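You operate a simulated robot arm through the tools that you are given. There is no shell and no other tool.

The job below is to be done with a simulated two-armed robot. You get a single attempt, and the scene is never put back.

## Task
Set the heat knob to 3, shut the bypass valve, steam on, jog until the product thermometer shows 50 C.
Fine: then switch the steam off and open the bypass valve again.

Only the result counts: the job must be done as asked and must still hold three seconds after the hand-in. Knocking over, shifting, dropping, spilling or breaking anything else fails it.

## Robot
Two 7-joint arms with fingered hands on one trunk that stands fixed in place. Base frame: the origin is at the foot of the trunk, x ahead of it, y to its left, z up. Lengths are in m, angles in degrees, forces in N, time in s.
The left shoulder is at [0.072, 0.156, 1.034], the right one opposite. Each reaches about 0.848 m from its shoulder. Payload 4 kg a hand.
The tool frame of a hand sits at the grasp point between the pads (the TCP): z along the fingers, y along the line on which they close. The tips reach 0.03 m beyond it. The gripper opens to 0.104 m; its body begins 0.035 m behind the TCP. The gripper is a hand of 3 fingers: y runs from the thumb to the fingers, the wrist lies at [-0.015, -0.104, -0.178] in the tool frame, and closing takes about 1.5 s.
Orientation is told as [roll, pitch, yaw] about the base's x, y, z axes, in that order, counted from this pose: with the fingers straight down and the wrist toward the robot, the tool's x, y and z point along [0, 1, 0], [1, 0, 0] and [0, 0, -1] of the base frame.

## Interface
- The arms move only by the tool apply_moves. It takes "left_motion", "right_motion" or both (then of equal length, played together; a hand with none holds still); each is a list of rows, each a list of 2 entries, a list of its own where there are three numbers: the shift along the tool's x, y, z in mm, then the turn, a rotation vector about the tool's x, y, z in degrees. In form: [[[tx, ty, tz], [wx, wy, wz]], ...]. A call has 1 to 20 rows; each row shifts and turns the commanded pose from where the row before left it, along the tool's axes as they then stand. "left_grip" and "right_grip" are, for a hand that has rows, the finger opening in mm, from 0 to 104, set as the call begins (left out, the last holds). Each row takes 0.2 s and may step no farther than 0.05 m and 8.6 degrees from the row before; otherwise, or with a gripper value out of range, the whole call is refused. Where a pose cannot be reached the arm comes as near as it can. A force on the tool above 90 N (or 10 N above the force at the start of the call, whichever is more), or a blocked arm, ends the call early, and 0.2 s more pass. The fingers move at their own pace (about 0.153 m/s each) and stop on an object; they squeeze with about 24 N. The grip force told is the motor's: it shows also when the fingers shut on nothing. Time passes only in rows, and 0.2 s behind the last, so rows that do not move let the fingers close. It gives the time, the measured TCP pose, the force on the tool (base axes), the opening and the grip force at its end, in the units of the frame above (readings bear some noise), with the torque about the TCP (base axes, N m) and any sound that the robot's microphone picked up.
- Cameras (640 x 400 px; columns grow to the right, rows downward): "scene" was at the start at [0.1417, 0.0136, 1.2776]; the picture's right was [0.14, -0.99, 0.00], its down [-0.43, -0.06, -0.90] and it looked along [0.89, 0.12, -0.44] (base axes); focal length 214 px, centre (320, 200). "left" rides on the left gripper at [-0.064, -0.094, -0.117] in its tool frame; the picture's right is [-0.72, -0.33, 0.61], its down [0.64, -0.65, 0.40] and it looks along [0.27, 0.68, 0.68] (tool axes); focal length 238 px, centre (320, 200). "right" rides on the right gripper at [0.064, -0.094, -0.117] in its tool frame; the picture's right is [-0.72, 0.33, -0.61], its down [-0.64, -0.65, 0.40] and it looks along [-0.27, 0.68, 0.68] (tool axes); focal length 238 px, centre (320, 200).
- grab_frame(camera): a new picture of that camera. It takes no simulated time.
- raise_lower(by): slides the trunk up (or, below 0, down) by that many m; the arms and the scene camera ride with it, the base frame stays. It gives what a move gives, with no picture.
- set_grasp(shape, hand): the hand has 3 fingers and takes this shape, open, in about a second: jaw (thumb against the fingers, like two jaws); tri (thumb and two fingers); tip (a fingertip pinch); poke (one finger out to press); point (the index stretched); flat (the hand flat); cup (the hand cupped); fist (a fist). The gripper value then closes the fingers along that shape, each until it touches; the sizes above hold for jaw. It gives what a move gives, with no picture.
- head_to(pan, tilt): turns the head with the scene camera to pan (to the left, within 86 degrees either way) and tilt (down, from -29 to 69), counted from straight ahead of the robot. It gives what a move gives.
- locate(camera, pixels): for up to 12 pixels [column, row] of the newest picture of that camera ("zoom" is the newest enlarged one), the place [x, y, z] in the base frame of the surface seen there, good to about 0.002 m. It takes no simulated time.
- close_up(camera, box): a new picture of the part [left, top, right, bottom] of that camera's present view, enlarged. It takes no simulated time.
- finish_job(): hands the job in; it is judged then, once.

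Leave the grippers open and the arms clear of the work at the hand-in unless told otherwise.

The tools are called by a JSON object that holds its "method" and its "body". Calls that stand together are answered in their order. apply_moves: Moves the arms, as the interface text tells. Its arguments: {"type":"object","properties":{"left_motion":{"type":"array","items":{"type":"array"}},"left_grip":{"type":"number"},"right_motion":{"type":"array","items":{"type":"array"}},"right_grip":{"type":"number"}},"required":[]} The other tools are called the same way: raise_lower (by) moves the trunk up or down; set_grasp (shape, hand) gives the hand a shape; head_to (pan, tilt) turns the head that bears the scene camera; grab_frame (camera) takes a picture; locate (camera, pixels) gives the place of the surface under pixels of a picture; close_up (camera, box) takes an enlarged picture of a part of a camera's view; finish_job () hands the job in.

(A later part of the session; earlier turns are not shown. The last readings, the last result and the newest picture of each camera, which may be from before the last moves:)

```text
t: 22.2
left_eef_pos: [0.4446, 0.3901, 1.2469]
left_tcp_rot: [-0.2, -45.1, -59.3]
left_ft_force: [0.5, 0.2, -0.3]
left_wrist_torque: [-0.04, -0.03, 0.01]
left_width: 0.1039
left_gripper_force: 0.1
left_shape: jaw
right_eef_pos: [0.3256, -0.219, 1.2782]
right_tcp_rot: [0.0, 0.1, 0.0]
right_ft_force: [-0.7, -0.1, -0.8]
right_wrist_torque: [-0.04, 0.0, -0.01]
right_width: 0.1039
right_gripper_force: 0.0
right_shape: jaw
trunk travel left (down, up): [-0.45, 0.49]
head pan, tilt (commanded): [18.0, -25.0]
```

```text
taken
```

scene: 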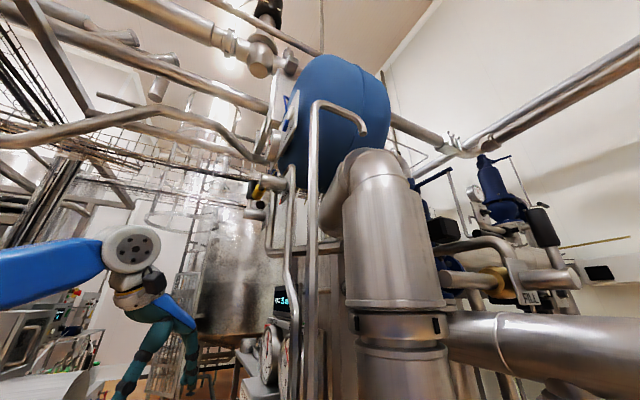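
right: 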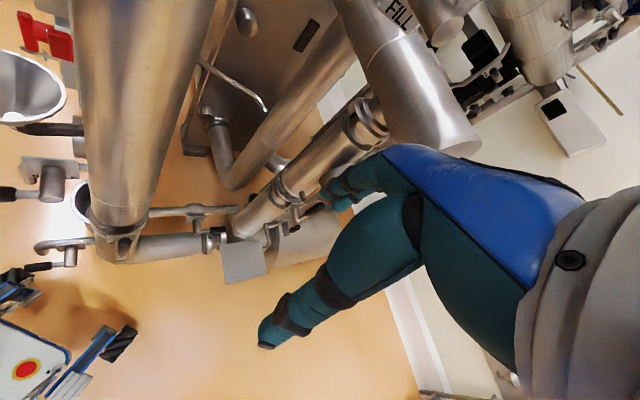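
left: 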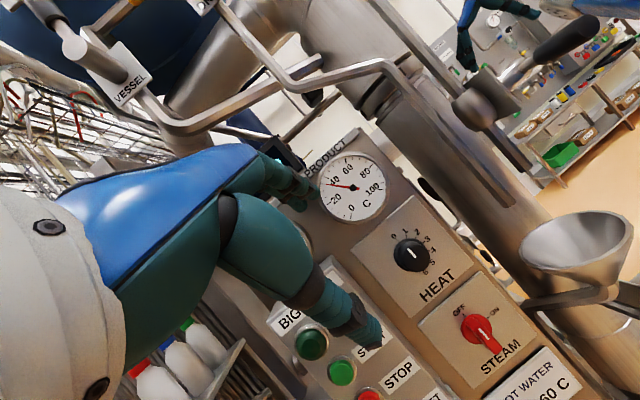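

Now the panel is seen head-on: HEAT dial at (412,255), STEAM at (482,330), PRODUCT dial at (352,188), and the upper valve plate reads "VESSEL". I'll zoom in on the parts.

{"method": "close_up", "body": {"camera": "left", "box": [340, 180, 560, 400]}}

{"method": "close_up", "body": {"camera": "left", "box": [0, 0, 240, 150]}}

{"method": "close_up", "body": {"camera": "left", "box": [280, 110, 420, 240]}}

{"method": "close_up", "body": {"camera": "left", "box": [400, 0, 640, 200]}}

```text
1.82 times, centred on (450, 290) of left
```

zoom: 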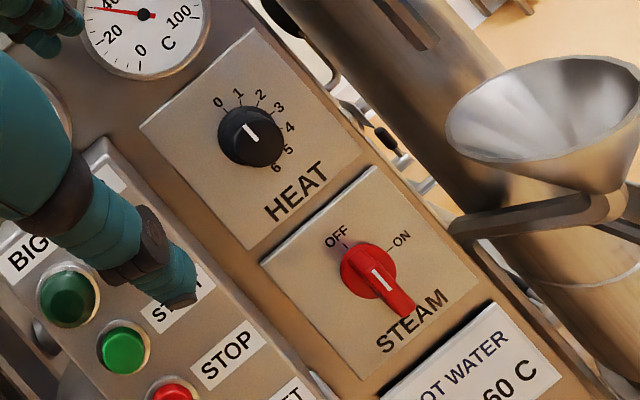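

```text
2.67 times, centred on (120, 75) of left
```

zoom: 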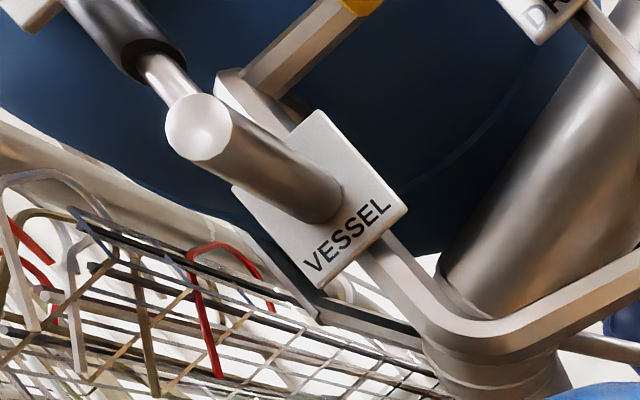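

```text
3.08 times, centred on (350, 175) of left
```

zoom: 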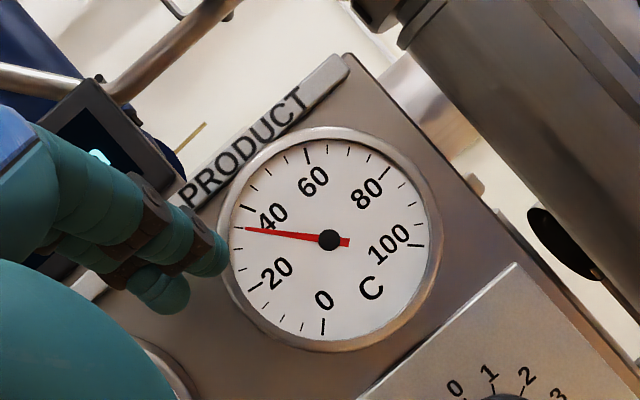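

```text
2.00 times, centred on (520, 100) of left
```

zoom: 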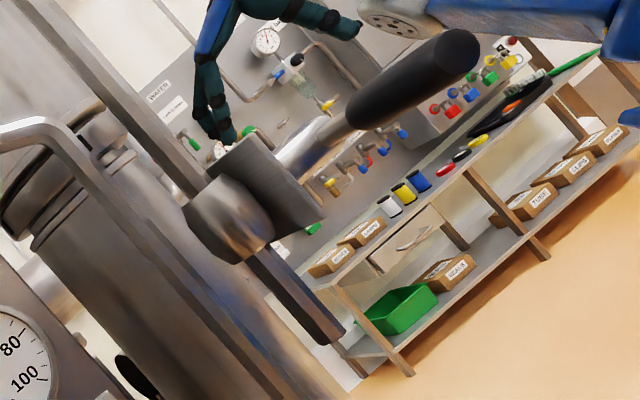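

HEAT runs 0 (up) to 6 (down), so 30° per step and 3 points right; STEAM is OFF up, ON right. Upper valves read VESSEL and "DR…". The bypass valve isn't among these, so I'll lower the trunk 0.25 m (both hands are in free space) to see the lower valve plates more squarely.

{"method": "raise_lower", "body": {"by": -0.25}}

{"method": "head_to", "body": {"pan": 10, "tilt": 20}}

{"method": "grab_frame", "body": {"camera": "scene"}}

{"method": "grab_frame", "body": {"camera": "left"}}

{"method": "grab_frame", "body": {"camera": "right"}}

```text
t: 24.7
left_eef_pos: [0.444, 0.3886, 0.9971]
left_tcp_rot: [0.0, -44.9, -59.5]
left_ft_force: [-0.6, 0.8, 0.1]
left_wrist_torque: [0.0, -0.04, 0.01]
left_width: 0.1038
left_gripper_force: 0.1
left_shape: jaw
right_eef_pos: [0.3235, -0.2218, 1.0275]
right_tcp_rot: [0.0, -0.1, 0.0]
right_ft_force: [0.0, -0.4, 0.7]
right_wrist_torque: [0.01, -0.02, -0.01]
right_width: 0.1036
right_gripper_force: 0.1
right_shape: jaw
trunk travel left (down, up): [-0.2, 0.74]
head pan, tilt (commanded): [18.0, -25.0]
```

```text
t: 25.9
left_eef_pos: [0.4435, 0.3879, 0.9977]
left_tcp_rot: [0.0, -45.0, -59.4]
left_ft_force: [-0.5, 0.7, -0.5]
left_wrist_torque: [0.0, -0.02, -0.01]
left_width: 0.1036
left_gripper_force: 0.0
left_shape: jaw
right_eef_pos: [0.3255, -0.2222, 1.0281]
right_tcp_rot: [0.0, 0.1, 0.0]
right_ft_force: [0.2, -0.3, 0.1]
right_wrist_torque: [0.03, -0.03, -0.03]
right_width: 0.1037
right_gripper_force: 0.1
right_shape: jaw
trunk travel left (down, up): [-0.2, 0.74]
head pan, tilt (commanded): [10.0, 20.0]
```

```text
taken
```

scene: 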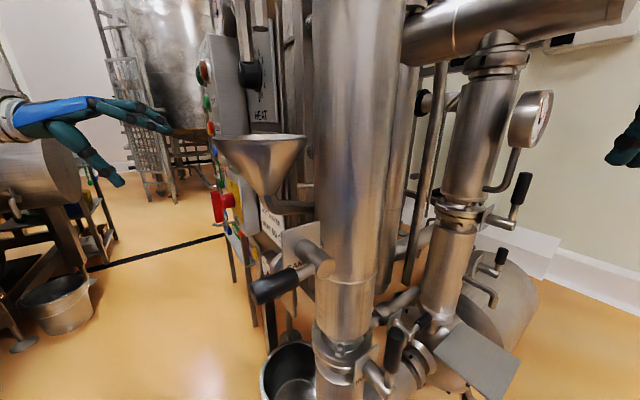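

```text
taken
```

left: 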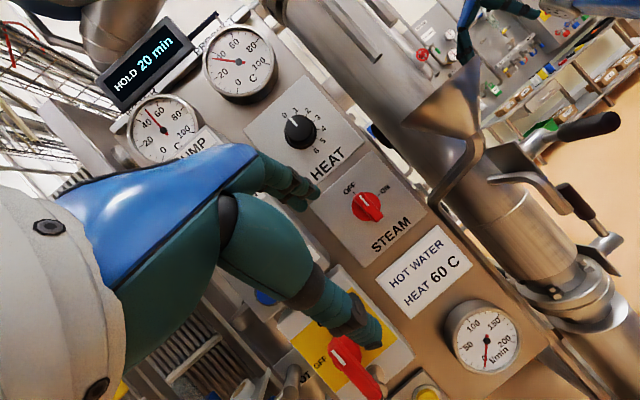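

```text
taken
```

right: 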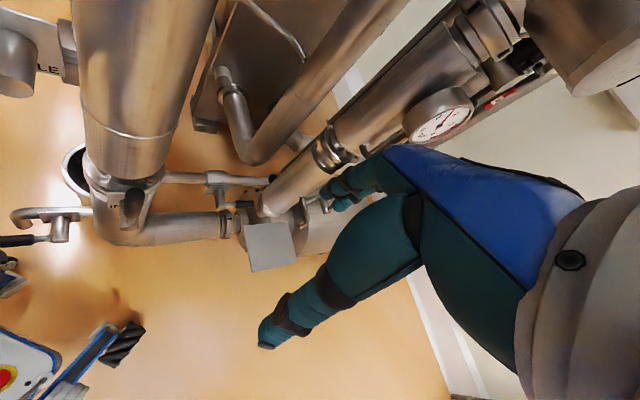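

Now lower. A yellow button sits at (427,393) in the left view; a black-tipped valve peeks out at (425,103) in the scene view. Zooming into these and the lower valve plates.

{"method": "close_up", "body": {"camera": "left", "box": [260, 260, 480, 400]}}

{"method": "close_up", "body": {"camera": "scene", "box": [360, 40, 560, 240]}}

{"method": "close_up", "body": {"camera": "scene", "box": [240, 200, 440, 400]}}

{"method": "close_up", "body": {"camera": "scene", "box": [400, 180, 560, 380]}}

{"method": "close_up", "body": {"camera": "right", "box": [60, 140, 320, 300]}}

```text
2.86 times, centred on (370, 330) of left
```

zoom: 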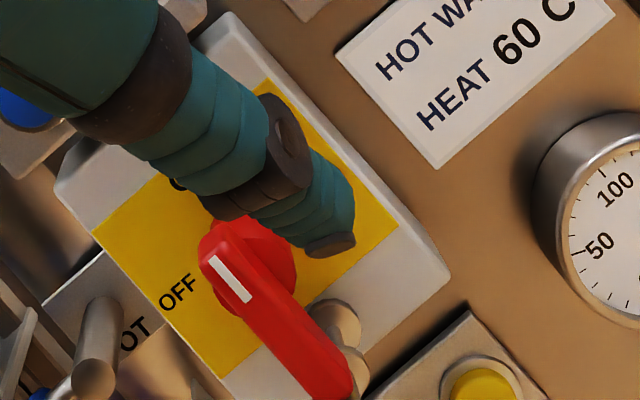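

```text
2.00 times, centred on (460, 140) of scene
```

zoom: 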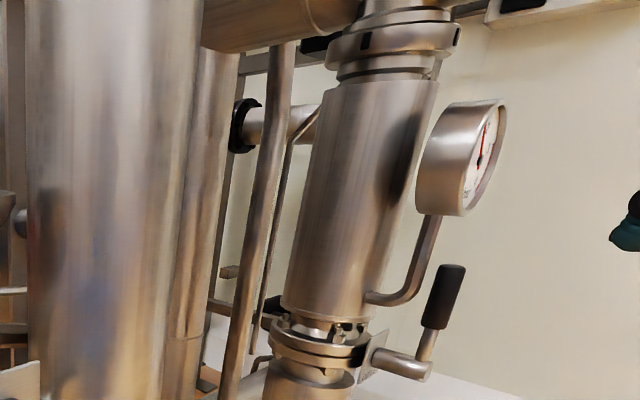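

```text
2.00 times, centred on (340, 300) of scene
```

zoom: 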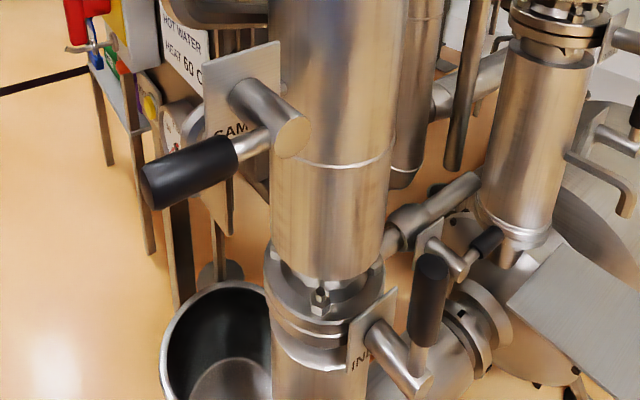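

```text
2.00 times, centred on (480, 280) of scene
```

zoom: 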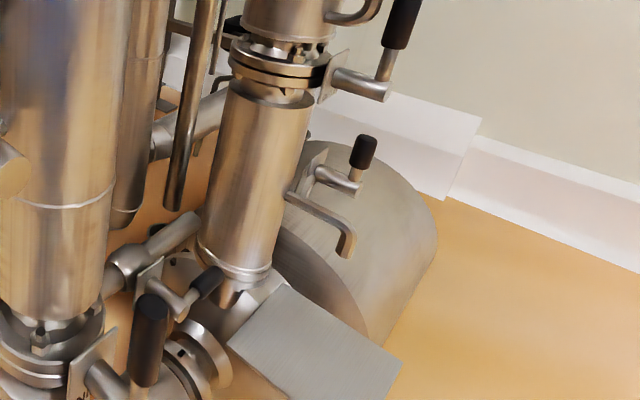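

```text
2.46 times, centred on (190, 220) of right
```

zoom: 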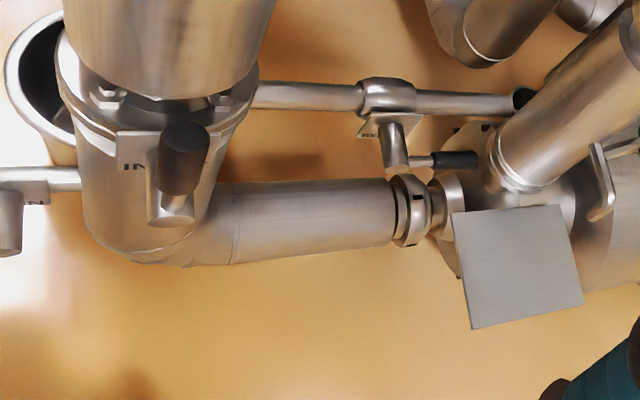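

On the small pipe running parallel to the main one between the column foot and the pump there's a small lever valve with a plate (right view, around (215,185)). That looks like a bypass line; I'll zoom in further to read it.

{"method": "close_up", "body": {"camera": "right", "box": [190, 160, 270, 220]}}

{"method": "locate", "body": {"camera": "zoom", "pixels": [[160, 100], [200, 150], [200, 250], [330, 240], [400, 240], [300, 250]]}}

{"method": "close_up", "body": {"camera": "scene", "box": [370, 280, 450, 360]}}

{"method": "locate", "body": {"camera": "zoom", "pixels": [[320, 200]]}}

{"method": "close_up", "body": {"camera": "scene", "box": [460, 160, 560, 320]}}

```text
6.67 times, centred on (230, 190) of right
```

zoom: 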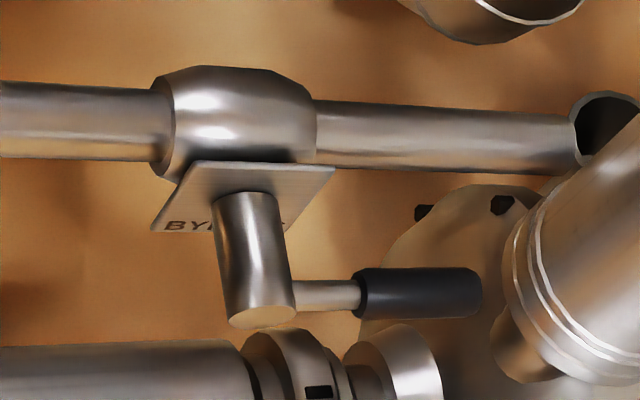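

```text
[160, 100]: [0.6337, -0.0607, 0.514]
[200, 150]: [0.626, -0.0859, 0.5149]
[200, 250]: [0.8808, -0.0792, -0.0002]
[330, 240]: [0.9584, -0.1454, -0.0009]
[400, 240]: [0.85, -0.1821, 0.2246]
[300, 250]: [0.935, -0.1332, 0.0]
```

```text
5.00 times, centred on (410, 320) of scene
```

zoom: 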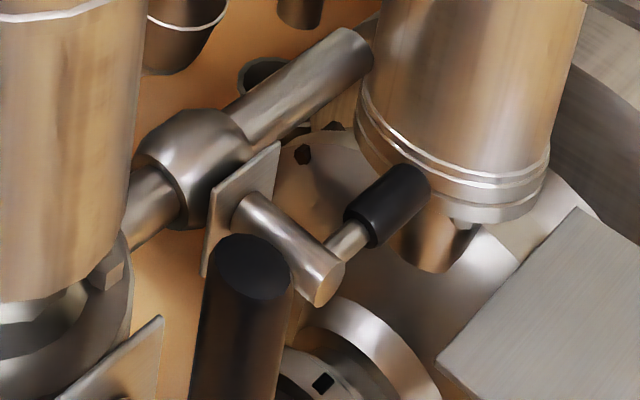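

```text
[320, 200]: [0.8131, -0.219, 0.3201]
```

```text
2.50 times, centred on (510, 240) of scene
```

zoom: 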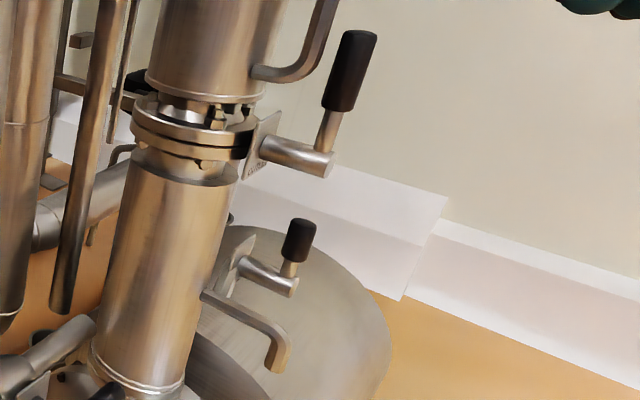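

The plate reads "BY…S" = BYPASS, and its lever now lies along the pipe (open). I'll measure the bypass valve, its lever and the neighbours precisely.

{"method": "close_up", "body": {"camera": "scene", "box": [340, 270, 460, 390]}}

{"method": "locate", "body": {"camera": "zoom", "pixels": [[390, 215], [360, 180], [350, 230], [315, 170], [325, 200], [275, 170], [430, 110], [250, 225], [240, 300], [410, 260], [475, 160], [560, 350]]}}

{"method": "close_up", "body": {"camera": "right", "box": [60, 150, 320, 310]}}

{"method": "locate", "body": {"camera": "zoom", "pixels": [[460, 160], [440, 160], [420, 160], [395, 130], [397, 160], [375, 120], [390, 95], [300, 95], [460, 100], [185, 160], [300, 210], [410, 215]]}}

```text
3.33 times, centred on (400, 330) of scene
```

zoom: 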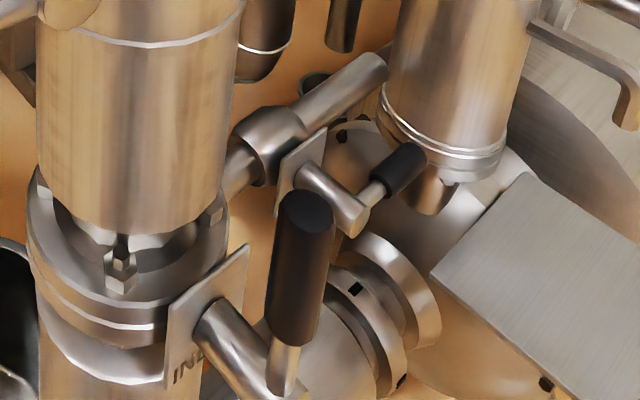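

```text
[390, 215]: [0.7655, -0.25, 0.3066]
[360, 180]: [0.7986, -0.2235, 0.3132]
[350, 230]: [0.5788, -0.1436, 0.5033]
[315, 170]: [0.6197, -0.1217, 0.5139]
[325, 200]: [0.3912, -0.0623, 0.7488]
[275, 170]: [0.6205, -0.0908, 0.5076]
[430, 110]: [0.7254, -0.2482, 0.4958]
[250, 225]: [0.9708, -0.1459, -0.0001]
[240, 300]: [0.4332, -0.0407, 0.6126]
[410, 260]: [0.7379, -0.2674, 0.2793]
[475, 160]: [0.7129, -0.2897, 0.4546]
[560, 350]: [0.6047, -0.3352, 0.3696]
```

```text
2.46 times, centred on (190, 230) of right
```

zoom: 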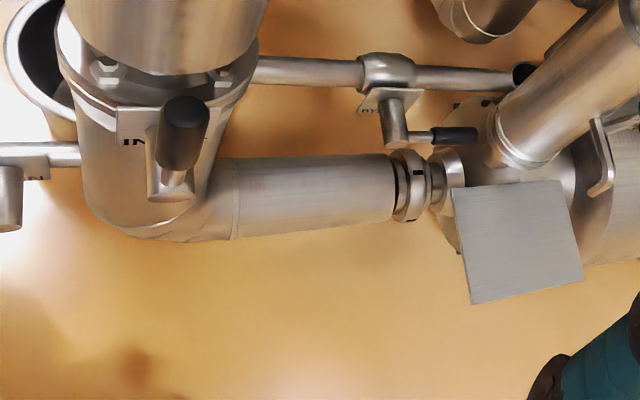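

```text
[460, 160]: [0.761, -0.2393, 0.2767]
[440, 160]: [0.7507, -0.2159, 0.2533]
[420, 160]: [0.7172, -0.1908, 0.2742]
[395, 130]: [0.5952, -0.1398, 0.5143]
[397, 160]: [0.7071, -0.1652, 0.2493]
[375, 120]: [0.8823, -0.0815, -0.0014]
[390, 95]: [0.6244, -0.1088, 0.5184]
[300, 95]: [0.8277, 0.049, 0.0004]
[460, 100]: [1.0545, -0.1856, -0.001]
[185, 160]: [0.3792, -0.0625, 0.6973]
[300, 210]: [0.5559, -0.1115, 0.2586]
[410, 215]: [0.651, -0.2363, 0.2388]
```

Some picks missed the lever; I'll re-pick: grip at (440–472,134), rod (420,136), stem (392,105)–(397,140), pipe (300,72)/(470,78), valve body (385,72).

{"method": "locate", "body": {"camera": "zoom", "pixels": [[438, 134], [455, 134], [472, 135], [420, 136], [392, 105], [397, 140], [300, 70], [480, 78], [385, 72], [408, 96], [366, 107], [240, 130]]}}

{"method": "close_up", "body": {"camera": "scene", "box": [340, 270, 460, 390]}}

{"method": "locate", "body": {"camera": "zoom", "pixels": [[415, 165], [400, 180], [392, 165], [372, 195], [330, 190], [345, 205], [322, 140], [290, 160], [305, 205], [290, 370], [240, 360], [400, 300]]}}

```text
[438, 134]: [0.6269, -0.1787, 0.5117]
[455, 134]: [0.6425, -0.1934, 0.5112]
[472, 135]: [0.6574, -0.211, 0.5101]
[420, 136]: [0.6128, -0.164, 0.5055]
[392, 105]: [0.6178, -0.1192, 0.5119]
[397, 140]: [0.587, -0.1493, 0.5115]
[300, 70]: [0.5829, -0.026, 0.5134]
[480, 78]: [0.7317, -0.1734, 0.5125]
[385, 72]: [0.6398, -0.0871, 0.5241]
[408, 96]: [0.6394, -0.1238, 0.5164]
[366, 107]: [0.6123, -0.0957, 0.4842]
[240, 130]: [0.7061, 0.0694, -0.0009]
```

```text
3.33 times, centred on (400, 330) of scene
```

zoom: 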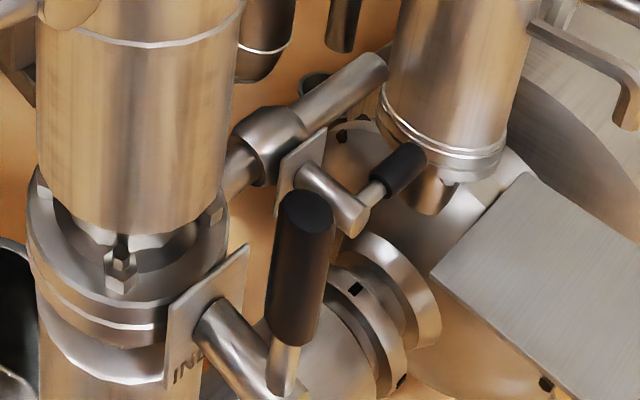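

```text
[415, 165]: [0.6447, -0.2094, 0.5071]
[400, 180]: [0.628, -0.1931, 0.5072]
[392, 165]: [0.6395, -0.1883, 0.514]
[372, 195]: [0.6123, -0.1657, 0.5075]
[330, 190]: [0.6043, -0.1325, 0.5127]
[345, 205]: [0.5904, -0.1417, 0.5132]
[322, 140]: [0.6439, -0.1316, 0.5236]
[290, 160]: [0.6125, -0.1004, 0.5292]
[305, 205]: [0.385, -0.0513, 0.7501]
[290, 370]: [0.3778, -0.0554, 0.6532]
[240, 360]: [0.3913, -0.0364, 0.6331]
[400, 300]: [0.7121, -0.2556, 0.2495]
```

Geometry is clear: the bypass pipe runs along (0.71, −0.71, 0) at z≈0.50, stem axis points toward (−0.71, −0.71), the lever grip is about 7 cm out along the pipe near (0.64, −0.195, 0.502). Next I want to confirm the yellow button is the jog; I'll lower the left hand 15 cm in free space for a head-on view.

{"method": "apply_moves", "body": {"left_motion": [[[0, -26.5, 26.5], [0, 0, 0]], [[0, -26.5, 26.5], [0, 0, 0]], [[0, -26.5, 26.5], [0, 0, 0]], [[0, -26.5, 26.5], [0, 0, 0]]]}}

{"method": "grab_frame", "body": {"camera": "left"}}

{"method": "close_up", "body": {"camera": "left", "box": [300, 180, 520, 400]}}

```text
t: 26.9
left_eef_pos: [0.4446, 0.3897, 0.8469]
left_tcp_rot: [0.0, -45.0, -59.4]
left_ft_force: [-0.2, 0.5, -0.1]
left_wrist_torque: [-0.03, 0.01, 0.03]
left_width: 0.1037
left_gripper_force: 0.0
left_shape: jaw
right_eef_pos: [0.3254, -0.2224, 1.0276]
right_tcp_rot: [0.0, 0.0, 0.0]
right_ft_force: [0.6, 0.0, 0.1]
right_wrist_torque: [-0.01, 0.02, -0.01]
right_width: 0.1039
right_gripper_force: 0.1
right_shape: jaw
trunk travel left (down, up): [-0.2, 0.74]
head pan, tilt (commanded): [10.0, 20.0]
```

```text
taken
```

left: 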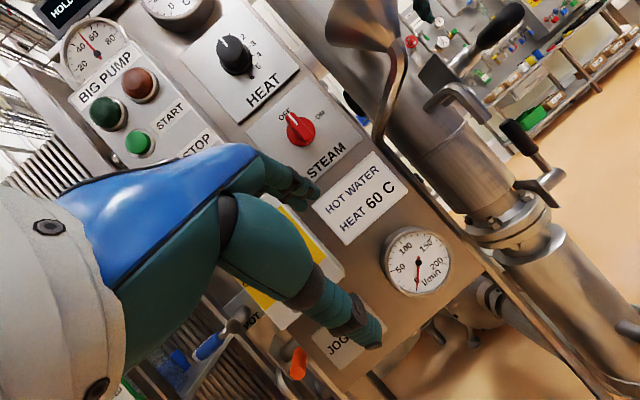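

```text
1.82 times, centred on (410, 290) of left
```

zoom: 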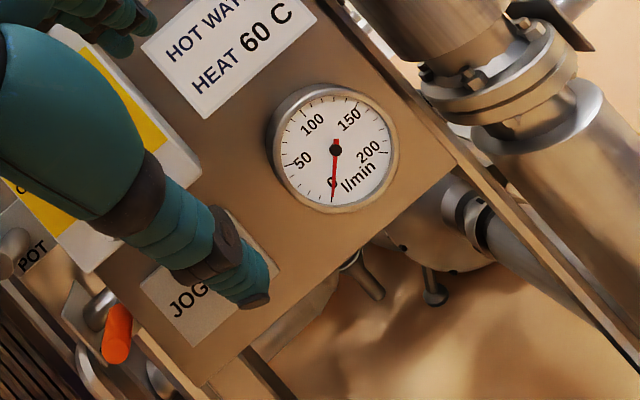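

"JOG" is confirmed on the plate under the yellow button. I'll measure HEAT and STEAM knobs in this head-on view first (HEAT around (232,55), STEAM around (298,128)).

{"method": "close_up", "body": {"camera": "left", "box": [190, 0, 370, 180]}}

{"method": "locate", "body": {"camera": "zoom", "pixels": [[155, 100], [140, 85], [130, 125], [185, 130], [175, 110], [390, 290], [370, 275], [395, 305], [360, 260], [420, 300], [355, 295], [330, 330]]}}

```text
2.22 times, centred on (280, 90) of left
```

zoom: 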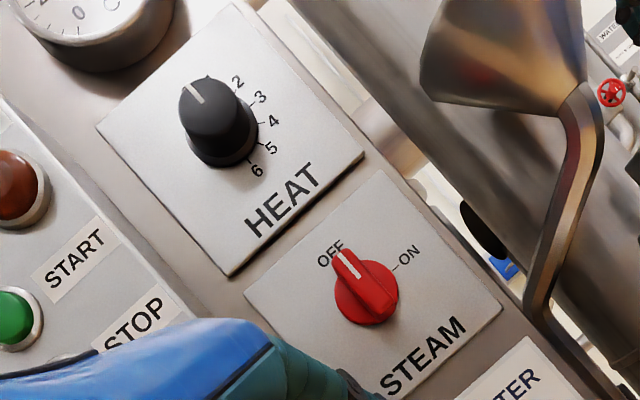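

```text
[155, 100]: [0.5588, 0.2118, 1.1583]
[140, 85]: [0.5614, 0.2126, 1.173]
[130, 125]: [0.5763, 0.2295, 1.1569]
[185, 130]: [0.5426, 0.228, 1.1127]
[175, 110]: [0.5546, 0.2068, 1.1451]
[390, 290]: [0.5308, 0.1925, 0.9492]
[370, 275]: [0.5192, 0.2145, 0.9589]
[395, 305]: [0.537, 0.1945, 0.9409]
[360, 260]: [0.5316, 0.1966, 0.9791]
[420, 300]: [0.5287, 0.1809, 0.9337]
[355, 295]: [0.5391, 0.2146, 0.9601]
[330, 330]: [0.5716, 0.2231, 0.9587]
```

HEAT pointer is on 0 and STEAM pointer on OFF. I'll take tighter point measurements on the knobs.

{"method": "locate", "body": {"camera": "zoom", "pixels": [[190, 85], [200, 103], [215, 110], [185, 105], [225, 85], [245, 130], [195, 150], [348, 262], [360, 285], [375, 305], [345, 300], [385, 280]]}}

{"method": "apply_moves", "body": {"left_motion": [[[0, 28, -28], [0, 0, 0]], [[0, 28, -28], [0, 0, 0]]]}}

{"method": "grab_frame", "body": {"camera": "left"}}

{"method": "close_up", "body": {"camera": "left", "box": [320, 260, 480, 400]}}

```text
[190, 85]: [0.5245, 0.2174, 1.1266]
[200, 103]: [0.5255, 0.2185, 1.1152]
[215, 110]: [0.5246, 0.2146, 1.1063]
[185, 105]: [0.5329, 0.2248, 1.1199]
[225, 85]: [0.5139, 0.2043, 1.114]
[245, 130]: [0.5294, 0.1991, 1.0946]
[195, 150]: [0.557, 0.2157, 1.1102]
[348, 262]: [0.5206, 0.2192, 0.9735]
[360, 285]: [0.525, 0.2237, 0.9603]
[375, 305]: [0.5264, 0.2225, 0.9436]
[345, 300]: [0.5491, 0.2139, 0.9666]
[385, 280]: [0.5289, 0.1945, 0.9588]
```

```text
t: 27.5
left_eef_pos: [0.4437, 0.3895, 0.9258]
left_tcp_rot: [-0.2, -45.0, -59.4]
left_ft_force: [-0.1, 0.1, 0.1]
left_wrist_torque: [0.03, 0.0, 0.01]
left_width: 0.1037
left_gripper_force: 0.0
left_shape: jaw
right_eef_pos: [0.3237, -0.2223, 1.0279]
right_tcp_rot: [0.0, 0.0, -0.1]
right_ft_force: [-0.4, 0.5, -0.3]
right_wrist_torque: [-0.02, -0.01, 0.01]
right_width: 0.1038
right_gripper_force: 0.1
right_shape: jaw
trunk travel left (down, up): [-0.2, 0.74]
head pan, tilt (commanded): [10.0, 20.0]
```

```text
taken
```

left: 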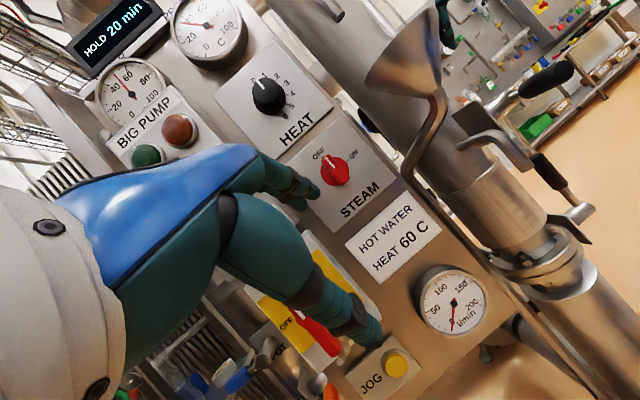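

```text
2.86 times, centred on (400, 330) of left
```

zoom: 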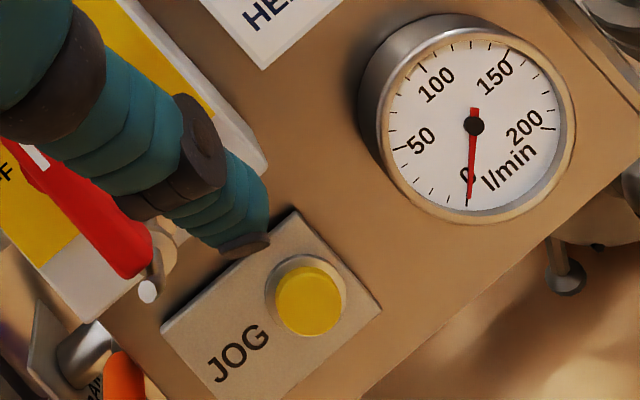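

JOG button is at (308,300) in this zoom. Measuring it and its plate, plus the panel beside it.

{"method": "locate", "body": {"camera": "zoom", "pixels": [[308, 300], [295, 290], [322, 312], [308, 280], [270, 290], [345, 330], [240, 330], [350, 280], [280, 380], [130, 230], [60, 190], [150, 290]]}}

{"method": "locate", "body": {"camera": "left", "pixels": [[269, 95], [262, 85], [335, 168], [331, 160], [350, 170], [320, 168], [205, 30], [240, 120], [320, 60], [310, 345], [165, 130], [415, 60]]}}

```text
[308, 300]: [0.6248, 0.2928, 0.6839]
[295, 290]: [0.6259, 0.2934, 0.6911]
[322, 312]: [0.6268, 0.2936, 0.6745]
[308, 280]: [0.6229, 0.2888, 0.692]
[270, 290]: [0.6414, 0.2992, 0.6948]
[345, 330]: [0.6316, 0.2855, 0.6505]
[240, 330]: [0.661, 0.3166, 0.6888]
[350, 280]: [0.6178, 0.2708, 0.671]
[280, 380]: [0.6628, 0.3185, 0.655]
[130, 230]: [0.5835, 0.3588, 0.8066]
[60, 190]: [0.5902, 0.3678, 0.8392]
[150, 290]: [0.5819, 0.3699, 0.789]
```

```text
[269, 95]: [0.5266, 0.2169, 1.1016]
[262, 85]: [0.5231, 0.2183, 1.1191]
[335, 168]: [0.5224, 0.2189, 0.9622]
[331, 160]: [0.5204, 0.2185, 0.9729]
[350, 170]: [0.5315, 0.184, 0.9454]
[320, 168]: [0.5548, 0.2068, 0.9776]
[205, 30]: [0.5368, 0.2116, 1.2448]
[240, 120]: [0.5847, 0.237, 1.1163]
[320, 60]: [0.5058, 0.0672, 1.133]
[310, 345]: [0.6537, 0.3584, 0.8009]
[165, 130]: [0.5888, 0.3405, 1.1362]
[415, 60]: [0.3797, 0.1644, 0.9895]
```

All targets are measured (panel coordinates: HEAT knob front centre (0.5225, 0.2157, 1.111); STEAM bar front about z 0.96; JOG button (0.625, 0.293, 0.683)). Now I'll turn the left hand so the fingers point straight at the panel with the wrist below (tilt another −45°, yaw to −45°), staying in free space.

{"method": "apply_moves", "body": {"left_motion": [[[0, 0, 0], [-7.5, 0, 0]], [[0, 0, 0], [-7.5, 0, 0]], [[0, 0, 0], [-7.5, 0, 0]], [[0, 0, 0], [-7.5, 0, 0]], [[0, 0, 0], [-7.5, 0, 0]], [[0, 0, 0], [-7.5, 0, 0]], [[0, 0, 0], [0, 7.2, 0]], [[0, 0, 0], [0, 7.2, 0]]]}}

{"method": "grab_frame", "body": {"camera": "left"}}

```text
t: 29.3
left_eef_pos: [0.4426, 0.3886, 0.9265]
left_tcp_rot: [-143.5, -90.0, 98.4]
left_ft_force: [0.6, 0.1, 0.2]
left_wrist_torque: [0.02, 0.01, 0.03]
left_width: 0.1037
left_gripper_force: 0.0
left_shape: jaw
right_eef_pos: [0.325, -0.2219, 1.0287]
right_tcp_rot: [0.0, 0.0, 0.0]
right_ft_force: [-0.7, -0.3, 1.1]
right_wrist_torque: [0.0, 0.0, 0.0]
right_width: 0.1036
right_gripper_force: 0.1
right_shape: jaw
trunk travel left (down, up): [-0.2, 0.74]
head pan, tilt (commanded): [10.0, 20.0]
```

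```text
taken
```

left: 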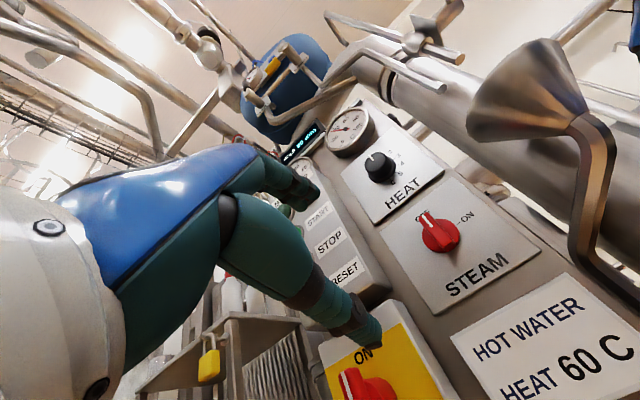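

Orientation is right. Now I'll slide up and across to be in front of the HEAT knob, still about 10 cm off it.

{"method": "apply_moves", "body": {"left_motion": [[[-13, 37, 0], [0, 0, 0]], [[-13, 37, 0], [0, 0, 0]], [[-13, 37, 0], [0, 0, 0]], [[-13, 37, 0], [0, 0, 0]], [[-13, 36.5, 0], [0, 0, 0]], [[0, 0, 40], [0, 0, 0]], [[0, 0, 25], [0, 0, 0]]], "left_grip": 75}}

{"method": "grab_frame", "body": {"camera": "left"}}

{"method": "head_to", "body": {"pan": 45, "tilt": 0}}

{"method": "grab_frame", "body": {"camera": "scene"}}

```text
t: 30.9
left_eef_pos: [0.4454, 0.297, 1.1126]
left_tcp_rot: [144.4, -90.0, 170.6]
left_ft_force: [0.0, 0.2, 0.2]
left_wrist_torque: [-0.01, 0.02, -0.04]
left_width: 0.0752
left_gripper_force: 0.0
left_shape: jaw
right_eef_pos: [0.3256, -0.2228, 1.0268]
right_tcp_rot: [0.1, 0.1, 0.1]
right_ft_force: [0.0, 0.3, -1.0]
right_wrist_torque: [0.02, -0.04, 0.0]
right_width: 0.1037
right_gripper_force: 0.1
right_shape: jaw
trunk travel left (down, up): [-0.2, 0.74]
head pan, tilt (commanded): [10.0, 20.0]
```

```text
taken
```

left: 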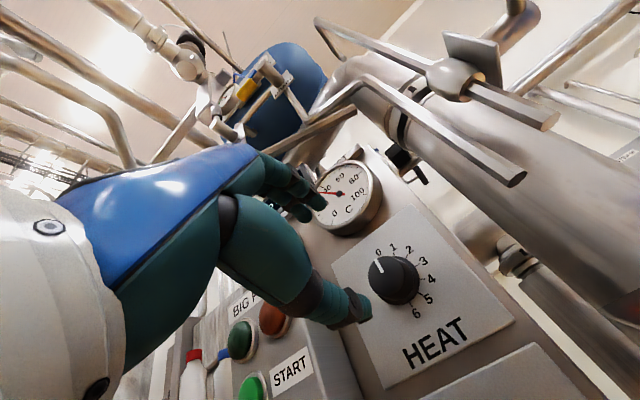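

```text
t: 31.9
left_eef_pos: [0.4445, 0.2972, 1.1139]
left_tcp_rot: [-93.8, -90.0, 48.7]
left_ft_force: [0.4, 0.2, -1.1]
left_wrist_torque: [-0.01, 0.01, -0.03]
left_width: 0.0753
left_gripper_force: 0.1
left_shape: jaw
right_eef_pos: [0.3244, -0.2225, 1.0292]
right_tcp_rot: [0.0, 0.1, 0.0]
right_ft_force: [-0.5, -0.1, -0.3]
right_wrist_torque: [0.01, -0.02, -0.02]
right_width: 0.1039
right_gripper_force: 0.0
right_shape: jaw
trunk travel left (down, up): [-0.2, 0.74]
head pan, tilt (commanded): [45.0, 0.0]
```

```text
taken
```

scene: 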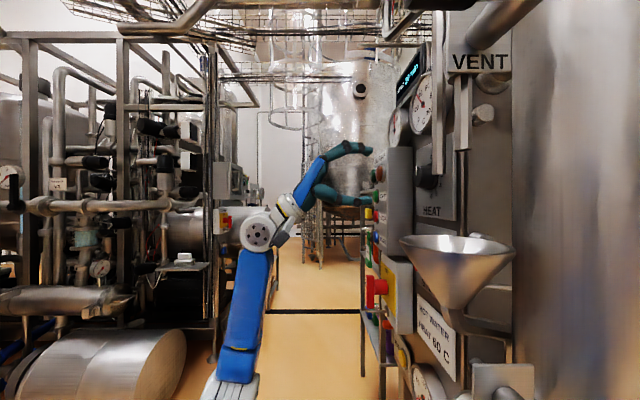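

The VENT label is now readable too (not our valve). The HEAT knob sits where the finger axis points (projected about (383,272), knob at (385,270)). I'll advance ~105 mm so the open fingers straddle the knob, stopping ~4 mm short of the panel.

{"method": "apply_moves", "body": {"left_motion": [[[-2, -2, 35], [0, 0, 0]], [[0, 0, 35], [0, 0, 0]], [[0, 0, 20], [0, 0, 0]], [[0, 0, 13], [0, 0, 0]]], "left_grip": 75}}

{"method": "grab_frame", "body": {"camera": "left"}}

{"method": "close_up", "body": {"camera": "left", "box": [220, 140, 420, 340]}}

```text
t: 32.9
left_eef_pos: [0.5171, 0.2204, 1.1085]
left_tcp_rot: [169.9, -89.9, 145.0]
left_ft_force: [0.0, -0.5, -0.3]
left_wrist_torque: [0.06, 0.01, 0.02]
left_width: 0.0753
left_gripper_force: 0.0
left_shape: jaw
right_eef_pos: [0.3247, -0.2228, 1.0269]
right_tcp_rot: [0.1, 0.1, 0.1]
right_ft_force: [0.6, -0.5, -0.4]
right_wrist_torque: [0.0, -0.02, 0.0]
right_width: 0.1036
right_gripper_force: 0.0
right_shape: jaw
trunk travel left (down, up): [-0.2, 0.74]
head pan, tilt (commanded): [45.0, 0.0]
```

```text
taken
```

left: 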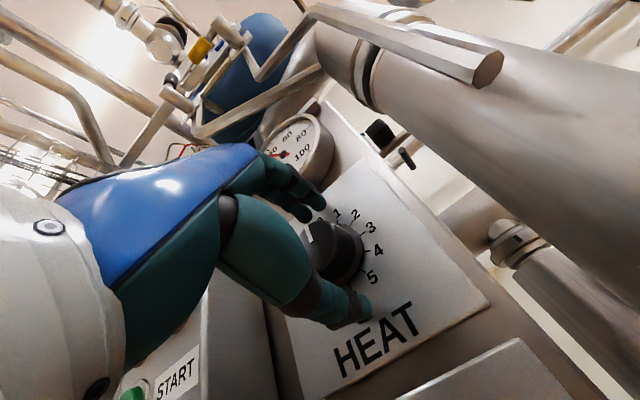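

```text
2.00 times, centred on (320, 240) of left
```

zoom: 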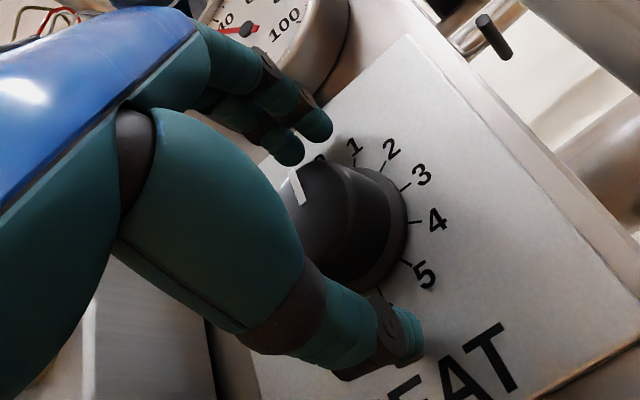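

The two fingers are above and the thumb below the HEAT knob, all clear. Now I close on the knob and let the fingers settle.

{"method": "apply_moves", "body": {"left_motion": [[[0, 0, 0], [0, 0, 0]], [[0, 0, 0], [0, 0, 0]], [[0, 0, 0], [0, 0, 0]], [[0, 0, 0], [0, 0, 0]], [[0, 0, 0], [0, 0, 0]], [[0, 0, 0], [0, 0, 0]]], "left_grip": 20}}

{"method": "close_up", "body": {"camera": "left", "box": [220, 140, 420, 340]}}

```text
t: 34.3
left_eef_pos: [0.515, 0.2204, 1.1097]
left_tcp_rot: [68.0, -90.1, -112.9]
left_ft_force: [0.2, -1.2, 0.3]
left_wrist_torque: [-0.05, -0.06, -0.02]
left_width: 0.0318
left_gripper_force: 24.0
left_shape: jaw
right_eef_pos: [0.3242, -0.223, 1.0275]
right_tcp_rot: [0.1, 0.0, 0.0]
right_ft_force: [-0.1, 0.2, 0.5]
right_wrist_torque: [-0.02, 0.0, -0.03]
right_width: 0.1037
right_gripper_force: 0.0
right_shape: jaw
trunk travel left (down, up): [-0.2, 0.74]
head pan, tilt (commanded): [45.0, 0.0]
```

```text
2.00 times, centred on (320, 240) of left
```

zoom: 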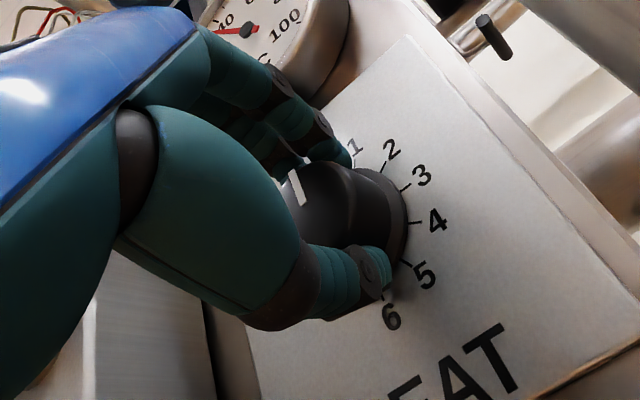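

The knob is gripped (width 32 mm, 24 N). I'll twist clockwise about the finger axis, first ~33° as a check.

{"method": "apply_moves", "body": {"left_motion": [[[0, 0, 0], [0, 0, 8.2]], [[0, 0, 0], [0, 0, 8.2]], [[0, 0, 0], [0, 0, 8.2]], [[0, 0, 0], [0, 0, 8.2]]]}}

{"method": "grab_frame", "body": {"camera": "left"}}

{"method": "close_up", "body": {"camera": "left", "box": [240, 140, 440, 340]}}

```text
t: 35.3
left_eef_pos: [0.5157, 0.2215, 1.1095]
left_tcp_rot: [89.8, -57.1, -134.9]
left_ft_force: [0.1, -0.2, -6.0]
left_wrist_torque: [0.07, 0.11, 0.0]
left_width: 0.0313
left_gripper_force: 24.1
left_shape: jaw
right_eef_pos: [0.3252, -0.2228, 1.0259]
right_tcp_rot: [0.0, 0.1, 0.0]
right_ft_force: [-0.8, 0.1, 0.5]
right_wrist_torque: [0.03, 0.01, 0.02]
right_width: 0.1036
right_gripper_force: 0.0
right_shape: jaw
trunk travel left (down, up): [-0.2, 0.74]
head pan, tilt (commanded): [45.0, 0.0]
```

```text
taken
```

left: 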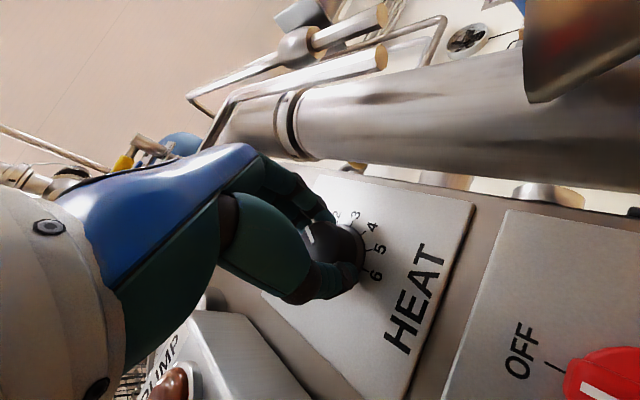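

```text
2.00 times, centred on (340, 240) of left
```

zoom: 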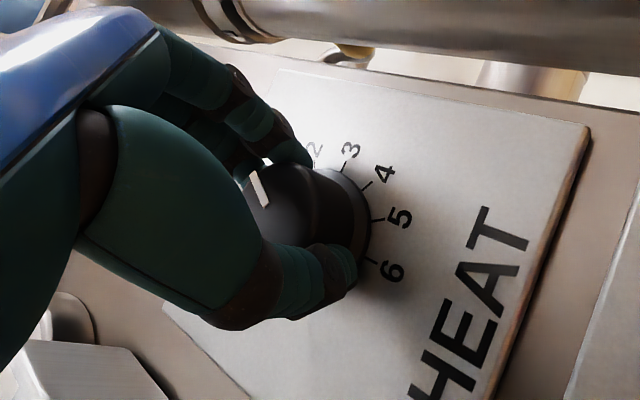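

The pointer moves with the hand (no slip, no noticeable resistance). I'll continue the remaining ~57° to reach 3.

{"method": "apply_moves", "body": {"left_motion": [[[0, 0, 0], [0, 0, 8.2]], [[0, 0, 0], [0, 0, 8.2]], [[0, 0, 0], [0, 0, 8.2]], [[0, 0, 0], [0, 0, 8.2]], [[0, 0, 0], [0, 0, 8.2]], [[0, 0, 0], [0, 0, 8.2]], [[0, 0, 0], [0, 0, 8.0]]]}}

{"method": "grab_frame", "body": {"camera": "left"}}

{"method": "close_up", "body": {"camera": "left", "box": [220, 140, 420, 340]}}

```text
t: 36.9
left_eef_pos: [0.5159, 0.2236, 1.1081]
left_tcp_rot: [90.0, -0.1, -135.0]
left_ft_force: [8.7, 4.4, -5.1]
left_wrist_torque: [0.04, 0.1, 0.27]
left_width: 0.0312
left_gripper_force: 24.2
left_shape: jaw
right_eef_pos: [0.3262, -0.2214, 1.0265]
right_tcp_rot: [0.0, 0.3, 0.0]
right_ft_force: [-0.1, -0.1, 0.8]
right_wrist_torque: [0.02, -0.02, 0.02]
right_width: 0.1035
right_gripper_force: 0.1
right_shape: jaw
trunk travel left (down, up): [-0.2, 0.74]
head pan, tilt (commanded): [45.0, 0.0]
```

```text
taken
```

left: 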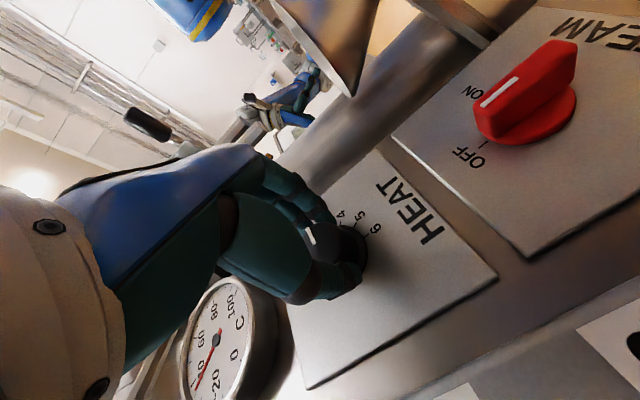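

```text
2.00 times, centred on (320, 240) of left
```

zoom: 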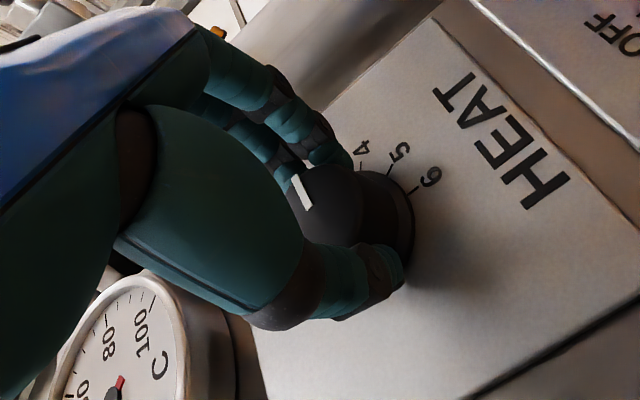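

The hand has turned exactly 90°, small forces only. I'll open the fingers, back straight out, and inspect where the pointer ended.

{"method": "apply_moves", "body": {"left_motion": [[[0, 0, 0], [0, 0, 0]], [[0, 0, 0], [0, 0, 0]], [[0, 0, 0], [0, 0, 0]], [[0, 0, -30], [0, 0, 0]], [[0, 0, -40], [0, 0, 0]], [[0, 0, -40], [0, 0, 0]]], "left_grip": 70}}

{"method": "grab_frame", "body": {"camera": "left"}}

{"method": "close_up", "body": {"camera": "left", "box": [320, 170, 540, 370]}}

```text
t: 38.3
left_eef_pos: [0.4371, 0.3014, 1.1115]
left_tcp_rot: [90.2, -0.1, -135.1]
left_ft_force: [0.3, 0.6, 0.1]
left_wrist_torque: [-0.01, 0.0, 0.01]
left_width: 0.07
left_gripper_force: 0.1
left_shape: jaw
right_eef_pos: [0.3243, -0.2222, 1.0278]
right_tcp_rot: [0.0, 0.0, 0.0]
right_ft_force: [0.2, 0.1, -0.6]
right_wrist_torque: [-0.02, 0.03, 0.03]
right_width: 0.1039
right_gripper_force: 0.1
right_shape: jaw
trunk travel left (down, up): [-0.2, 0.74]
head pan, tilt (commanded): [45.0, 0.0]
```

```text
taken
```

left: 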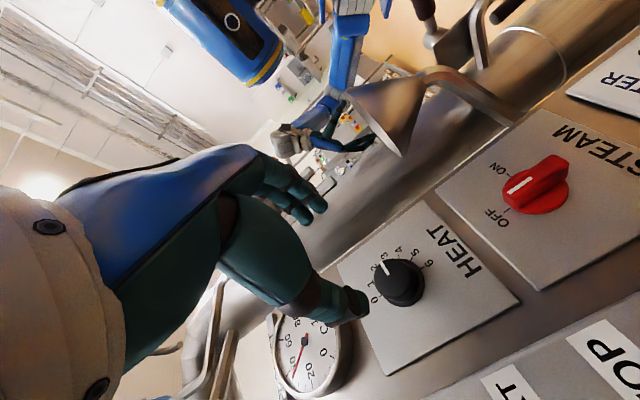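

```text
2.00 times, centred on (430, 270) of left
```

zoom: 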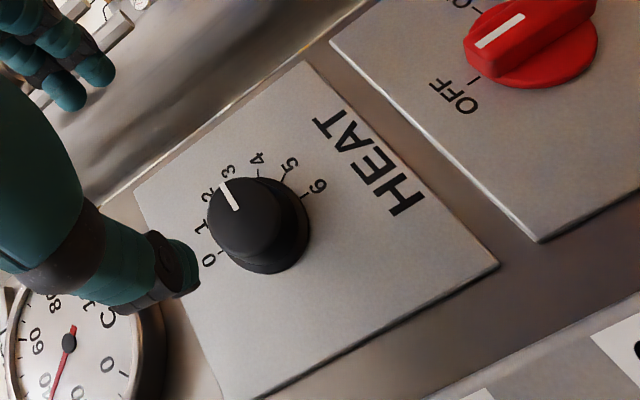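

HEAT pointer is exactly on 3. STEAM still on OFF. Next is the bypass valve with the right hand: I'll yaw the right hand +45° so the fingers close across the lever, lower it, and view the scene, all in free space.

{"method": "apply_moves", "body": {"right_motion": [[[0, 0, 0], [0, 0, -7.5]], [[0, 0, 0], [0, 0, -7.5]], [[0, 0, 0], [0, 0, -7.5]], [[0, 0, 0], [0, 0, -7.5]], [[0, 0, 0], [0, 0, -7.5]], [[0, 0, 0], [0, 0, -7.5]], [[0, 0, 45], [0, 0, 0]], [[0, 0, 45], [0, 0, 0]], [[0, 0, 45], [0, 0, 0]], [[0, 0, 42], [0, 0, 0]]], "right_grip": 60}}

{"method": "head_to", "body": {"pan": -18, "tilt": 25}}

{"method": "grab_frame", "body": {"camera": "scene"}}

{"method": "grab_frame", "body": {"camera": "right"}}

```text
t: 40.5
left_eef_pos: [0.4374, 0.2993, 1.1124]
left_tcp_rot: [89.9, 0.0, -135.1]
left_ft_force: [-0.4, 0.8, 0.4]
left_wrist_torque: [0.02, 0.01, -0.02]
left_width: 0.0696
left_gripper_force: 0.0
left_shape: jaw
right_eef_pos: [0.3239, -0.2263, 0.8498]
right_tcp_rot: [0.1, -0.1, 45.0]
right_ft_force: [-0.2, 0.0, -0.2]
right_wrist_torque: [0.02, 0.03, -0.03]
right_width: 0.0606
right_gripper_force: 0.0
right_shape: jaw
trunk travel left (down, up): [-0.2, 0.74]
head pan, tilt (commanded): [45.0, 0.0]
```

```text
t: 41.8
left_eef_pos: [0.4365, 0.2983, 1.1122]
left_tcp_rot: [90.0, 0.0, -135.2]
left_ft_force: [-0.5, 0.3, 0.8]
left_wrist_torque: [0.02, 0.02, -0.02]
left_width: 0.0695
left_gripper_force: 0.1
left_shape: jaw
right_eef_pos: [0.3246, -0.2252, 0.8521]
right_tcp_rot: [0.1, 0.0, 45.1]
right_ft_force: [-0.1, 0.0, 0.3]
right_wrist_torque: [-0.01, 0.0, 0.01]
right_width: 0.0607
right_gripper_force: 0.0
right_shape: jaw
trunk travel left (down, up): [-0.2, 0.74]
head pan, tilt (commanded): [-18.0, 25.0]
```

```text
taken
```

scene: 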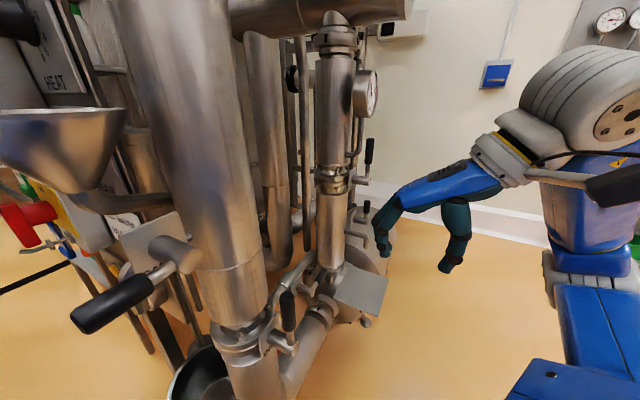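

```text
taken
```

right: 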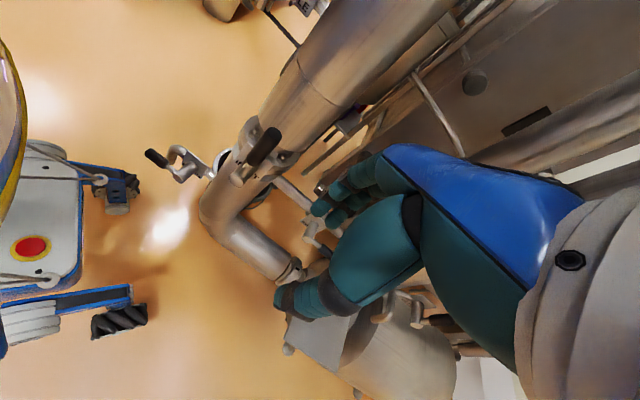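

Hand is clear. Before sliding it in between the two columns, I'll measure the nearby gauge, handles and vertical tubes so I keep a gap: gauge (365,95), levers (369,150), (366,207), tubes (300,130), (270,130), (245,100).

{"method": "locate", "body": {"camera": "scene", "pixels": [[365, 95], [369, 150], [366, 207], [345, 235], [303, 130], [268, 130], [335, 110], [330, 200], [195, 150], [360, 285], [333, 30], [385, 320]]}}

```text
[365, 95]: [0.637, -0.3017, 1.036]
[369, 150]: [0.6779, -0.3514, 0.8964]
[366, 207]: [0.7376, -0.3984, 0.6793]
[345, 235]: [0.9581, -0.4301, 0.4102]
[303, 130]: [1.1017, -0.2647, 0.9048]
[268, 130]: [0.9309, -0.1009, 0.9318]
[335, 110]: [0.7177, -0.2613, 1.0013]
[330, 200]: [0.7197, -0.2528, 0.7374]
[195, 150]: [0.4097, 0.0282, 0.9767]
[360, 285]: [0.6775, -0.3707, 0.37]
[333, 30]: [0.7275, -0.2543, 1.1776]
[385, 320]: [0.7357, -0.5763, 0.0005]
```

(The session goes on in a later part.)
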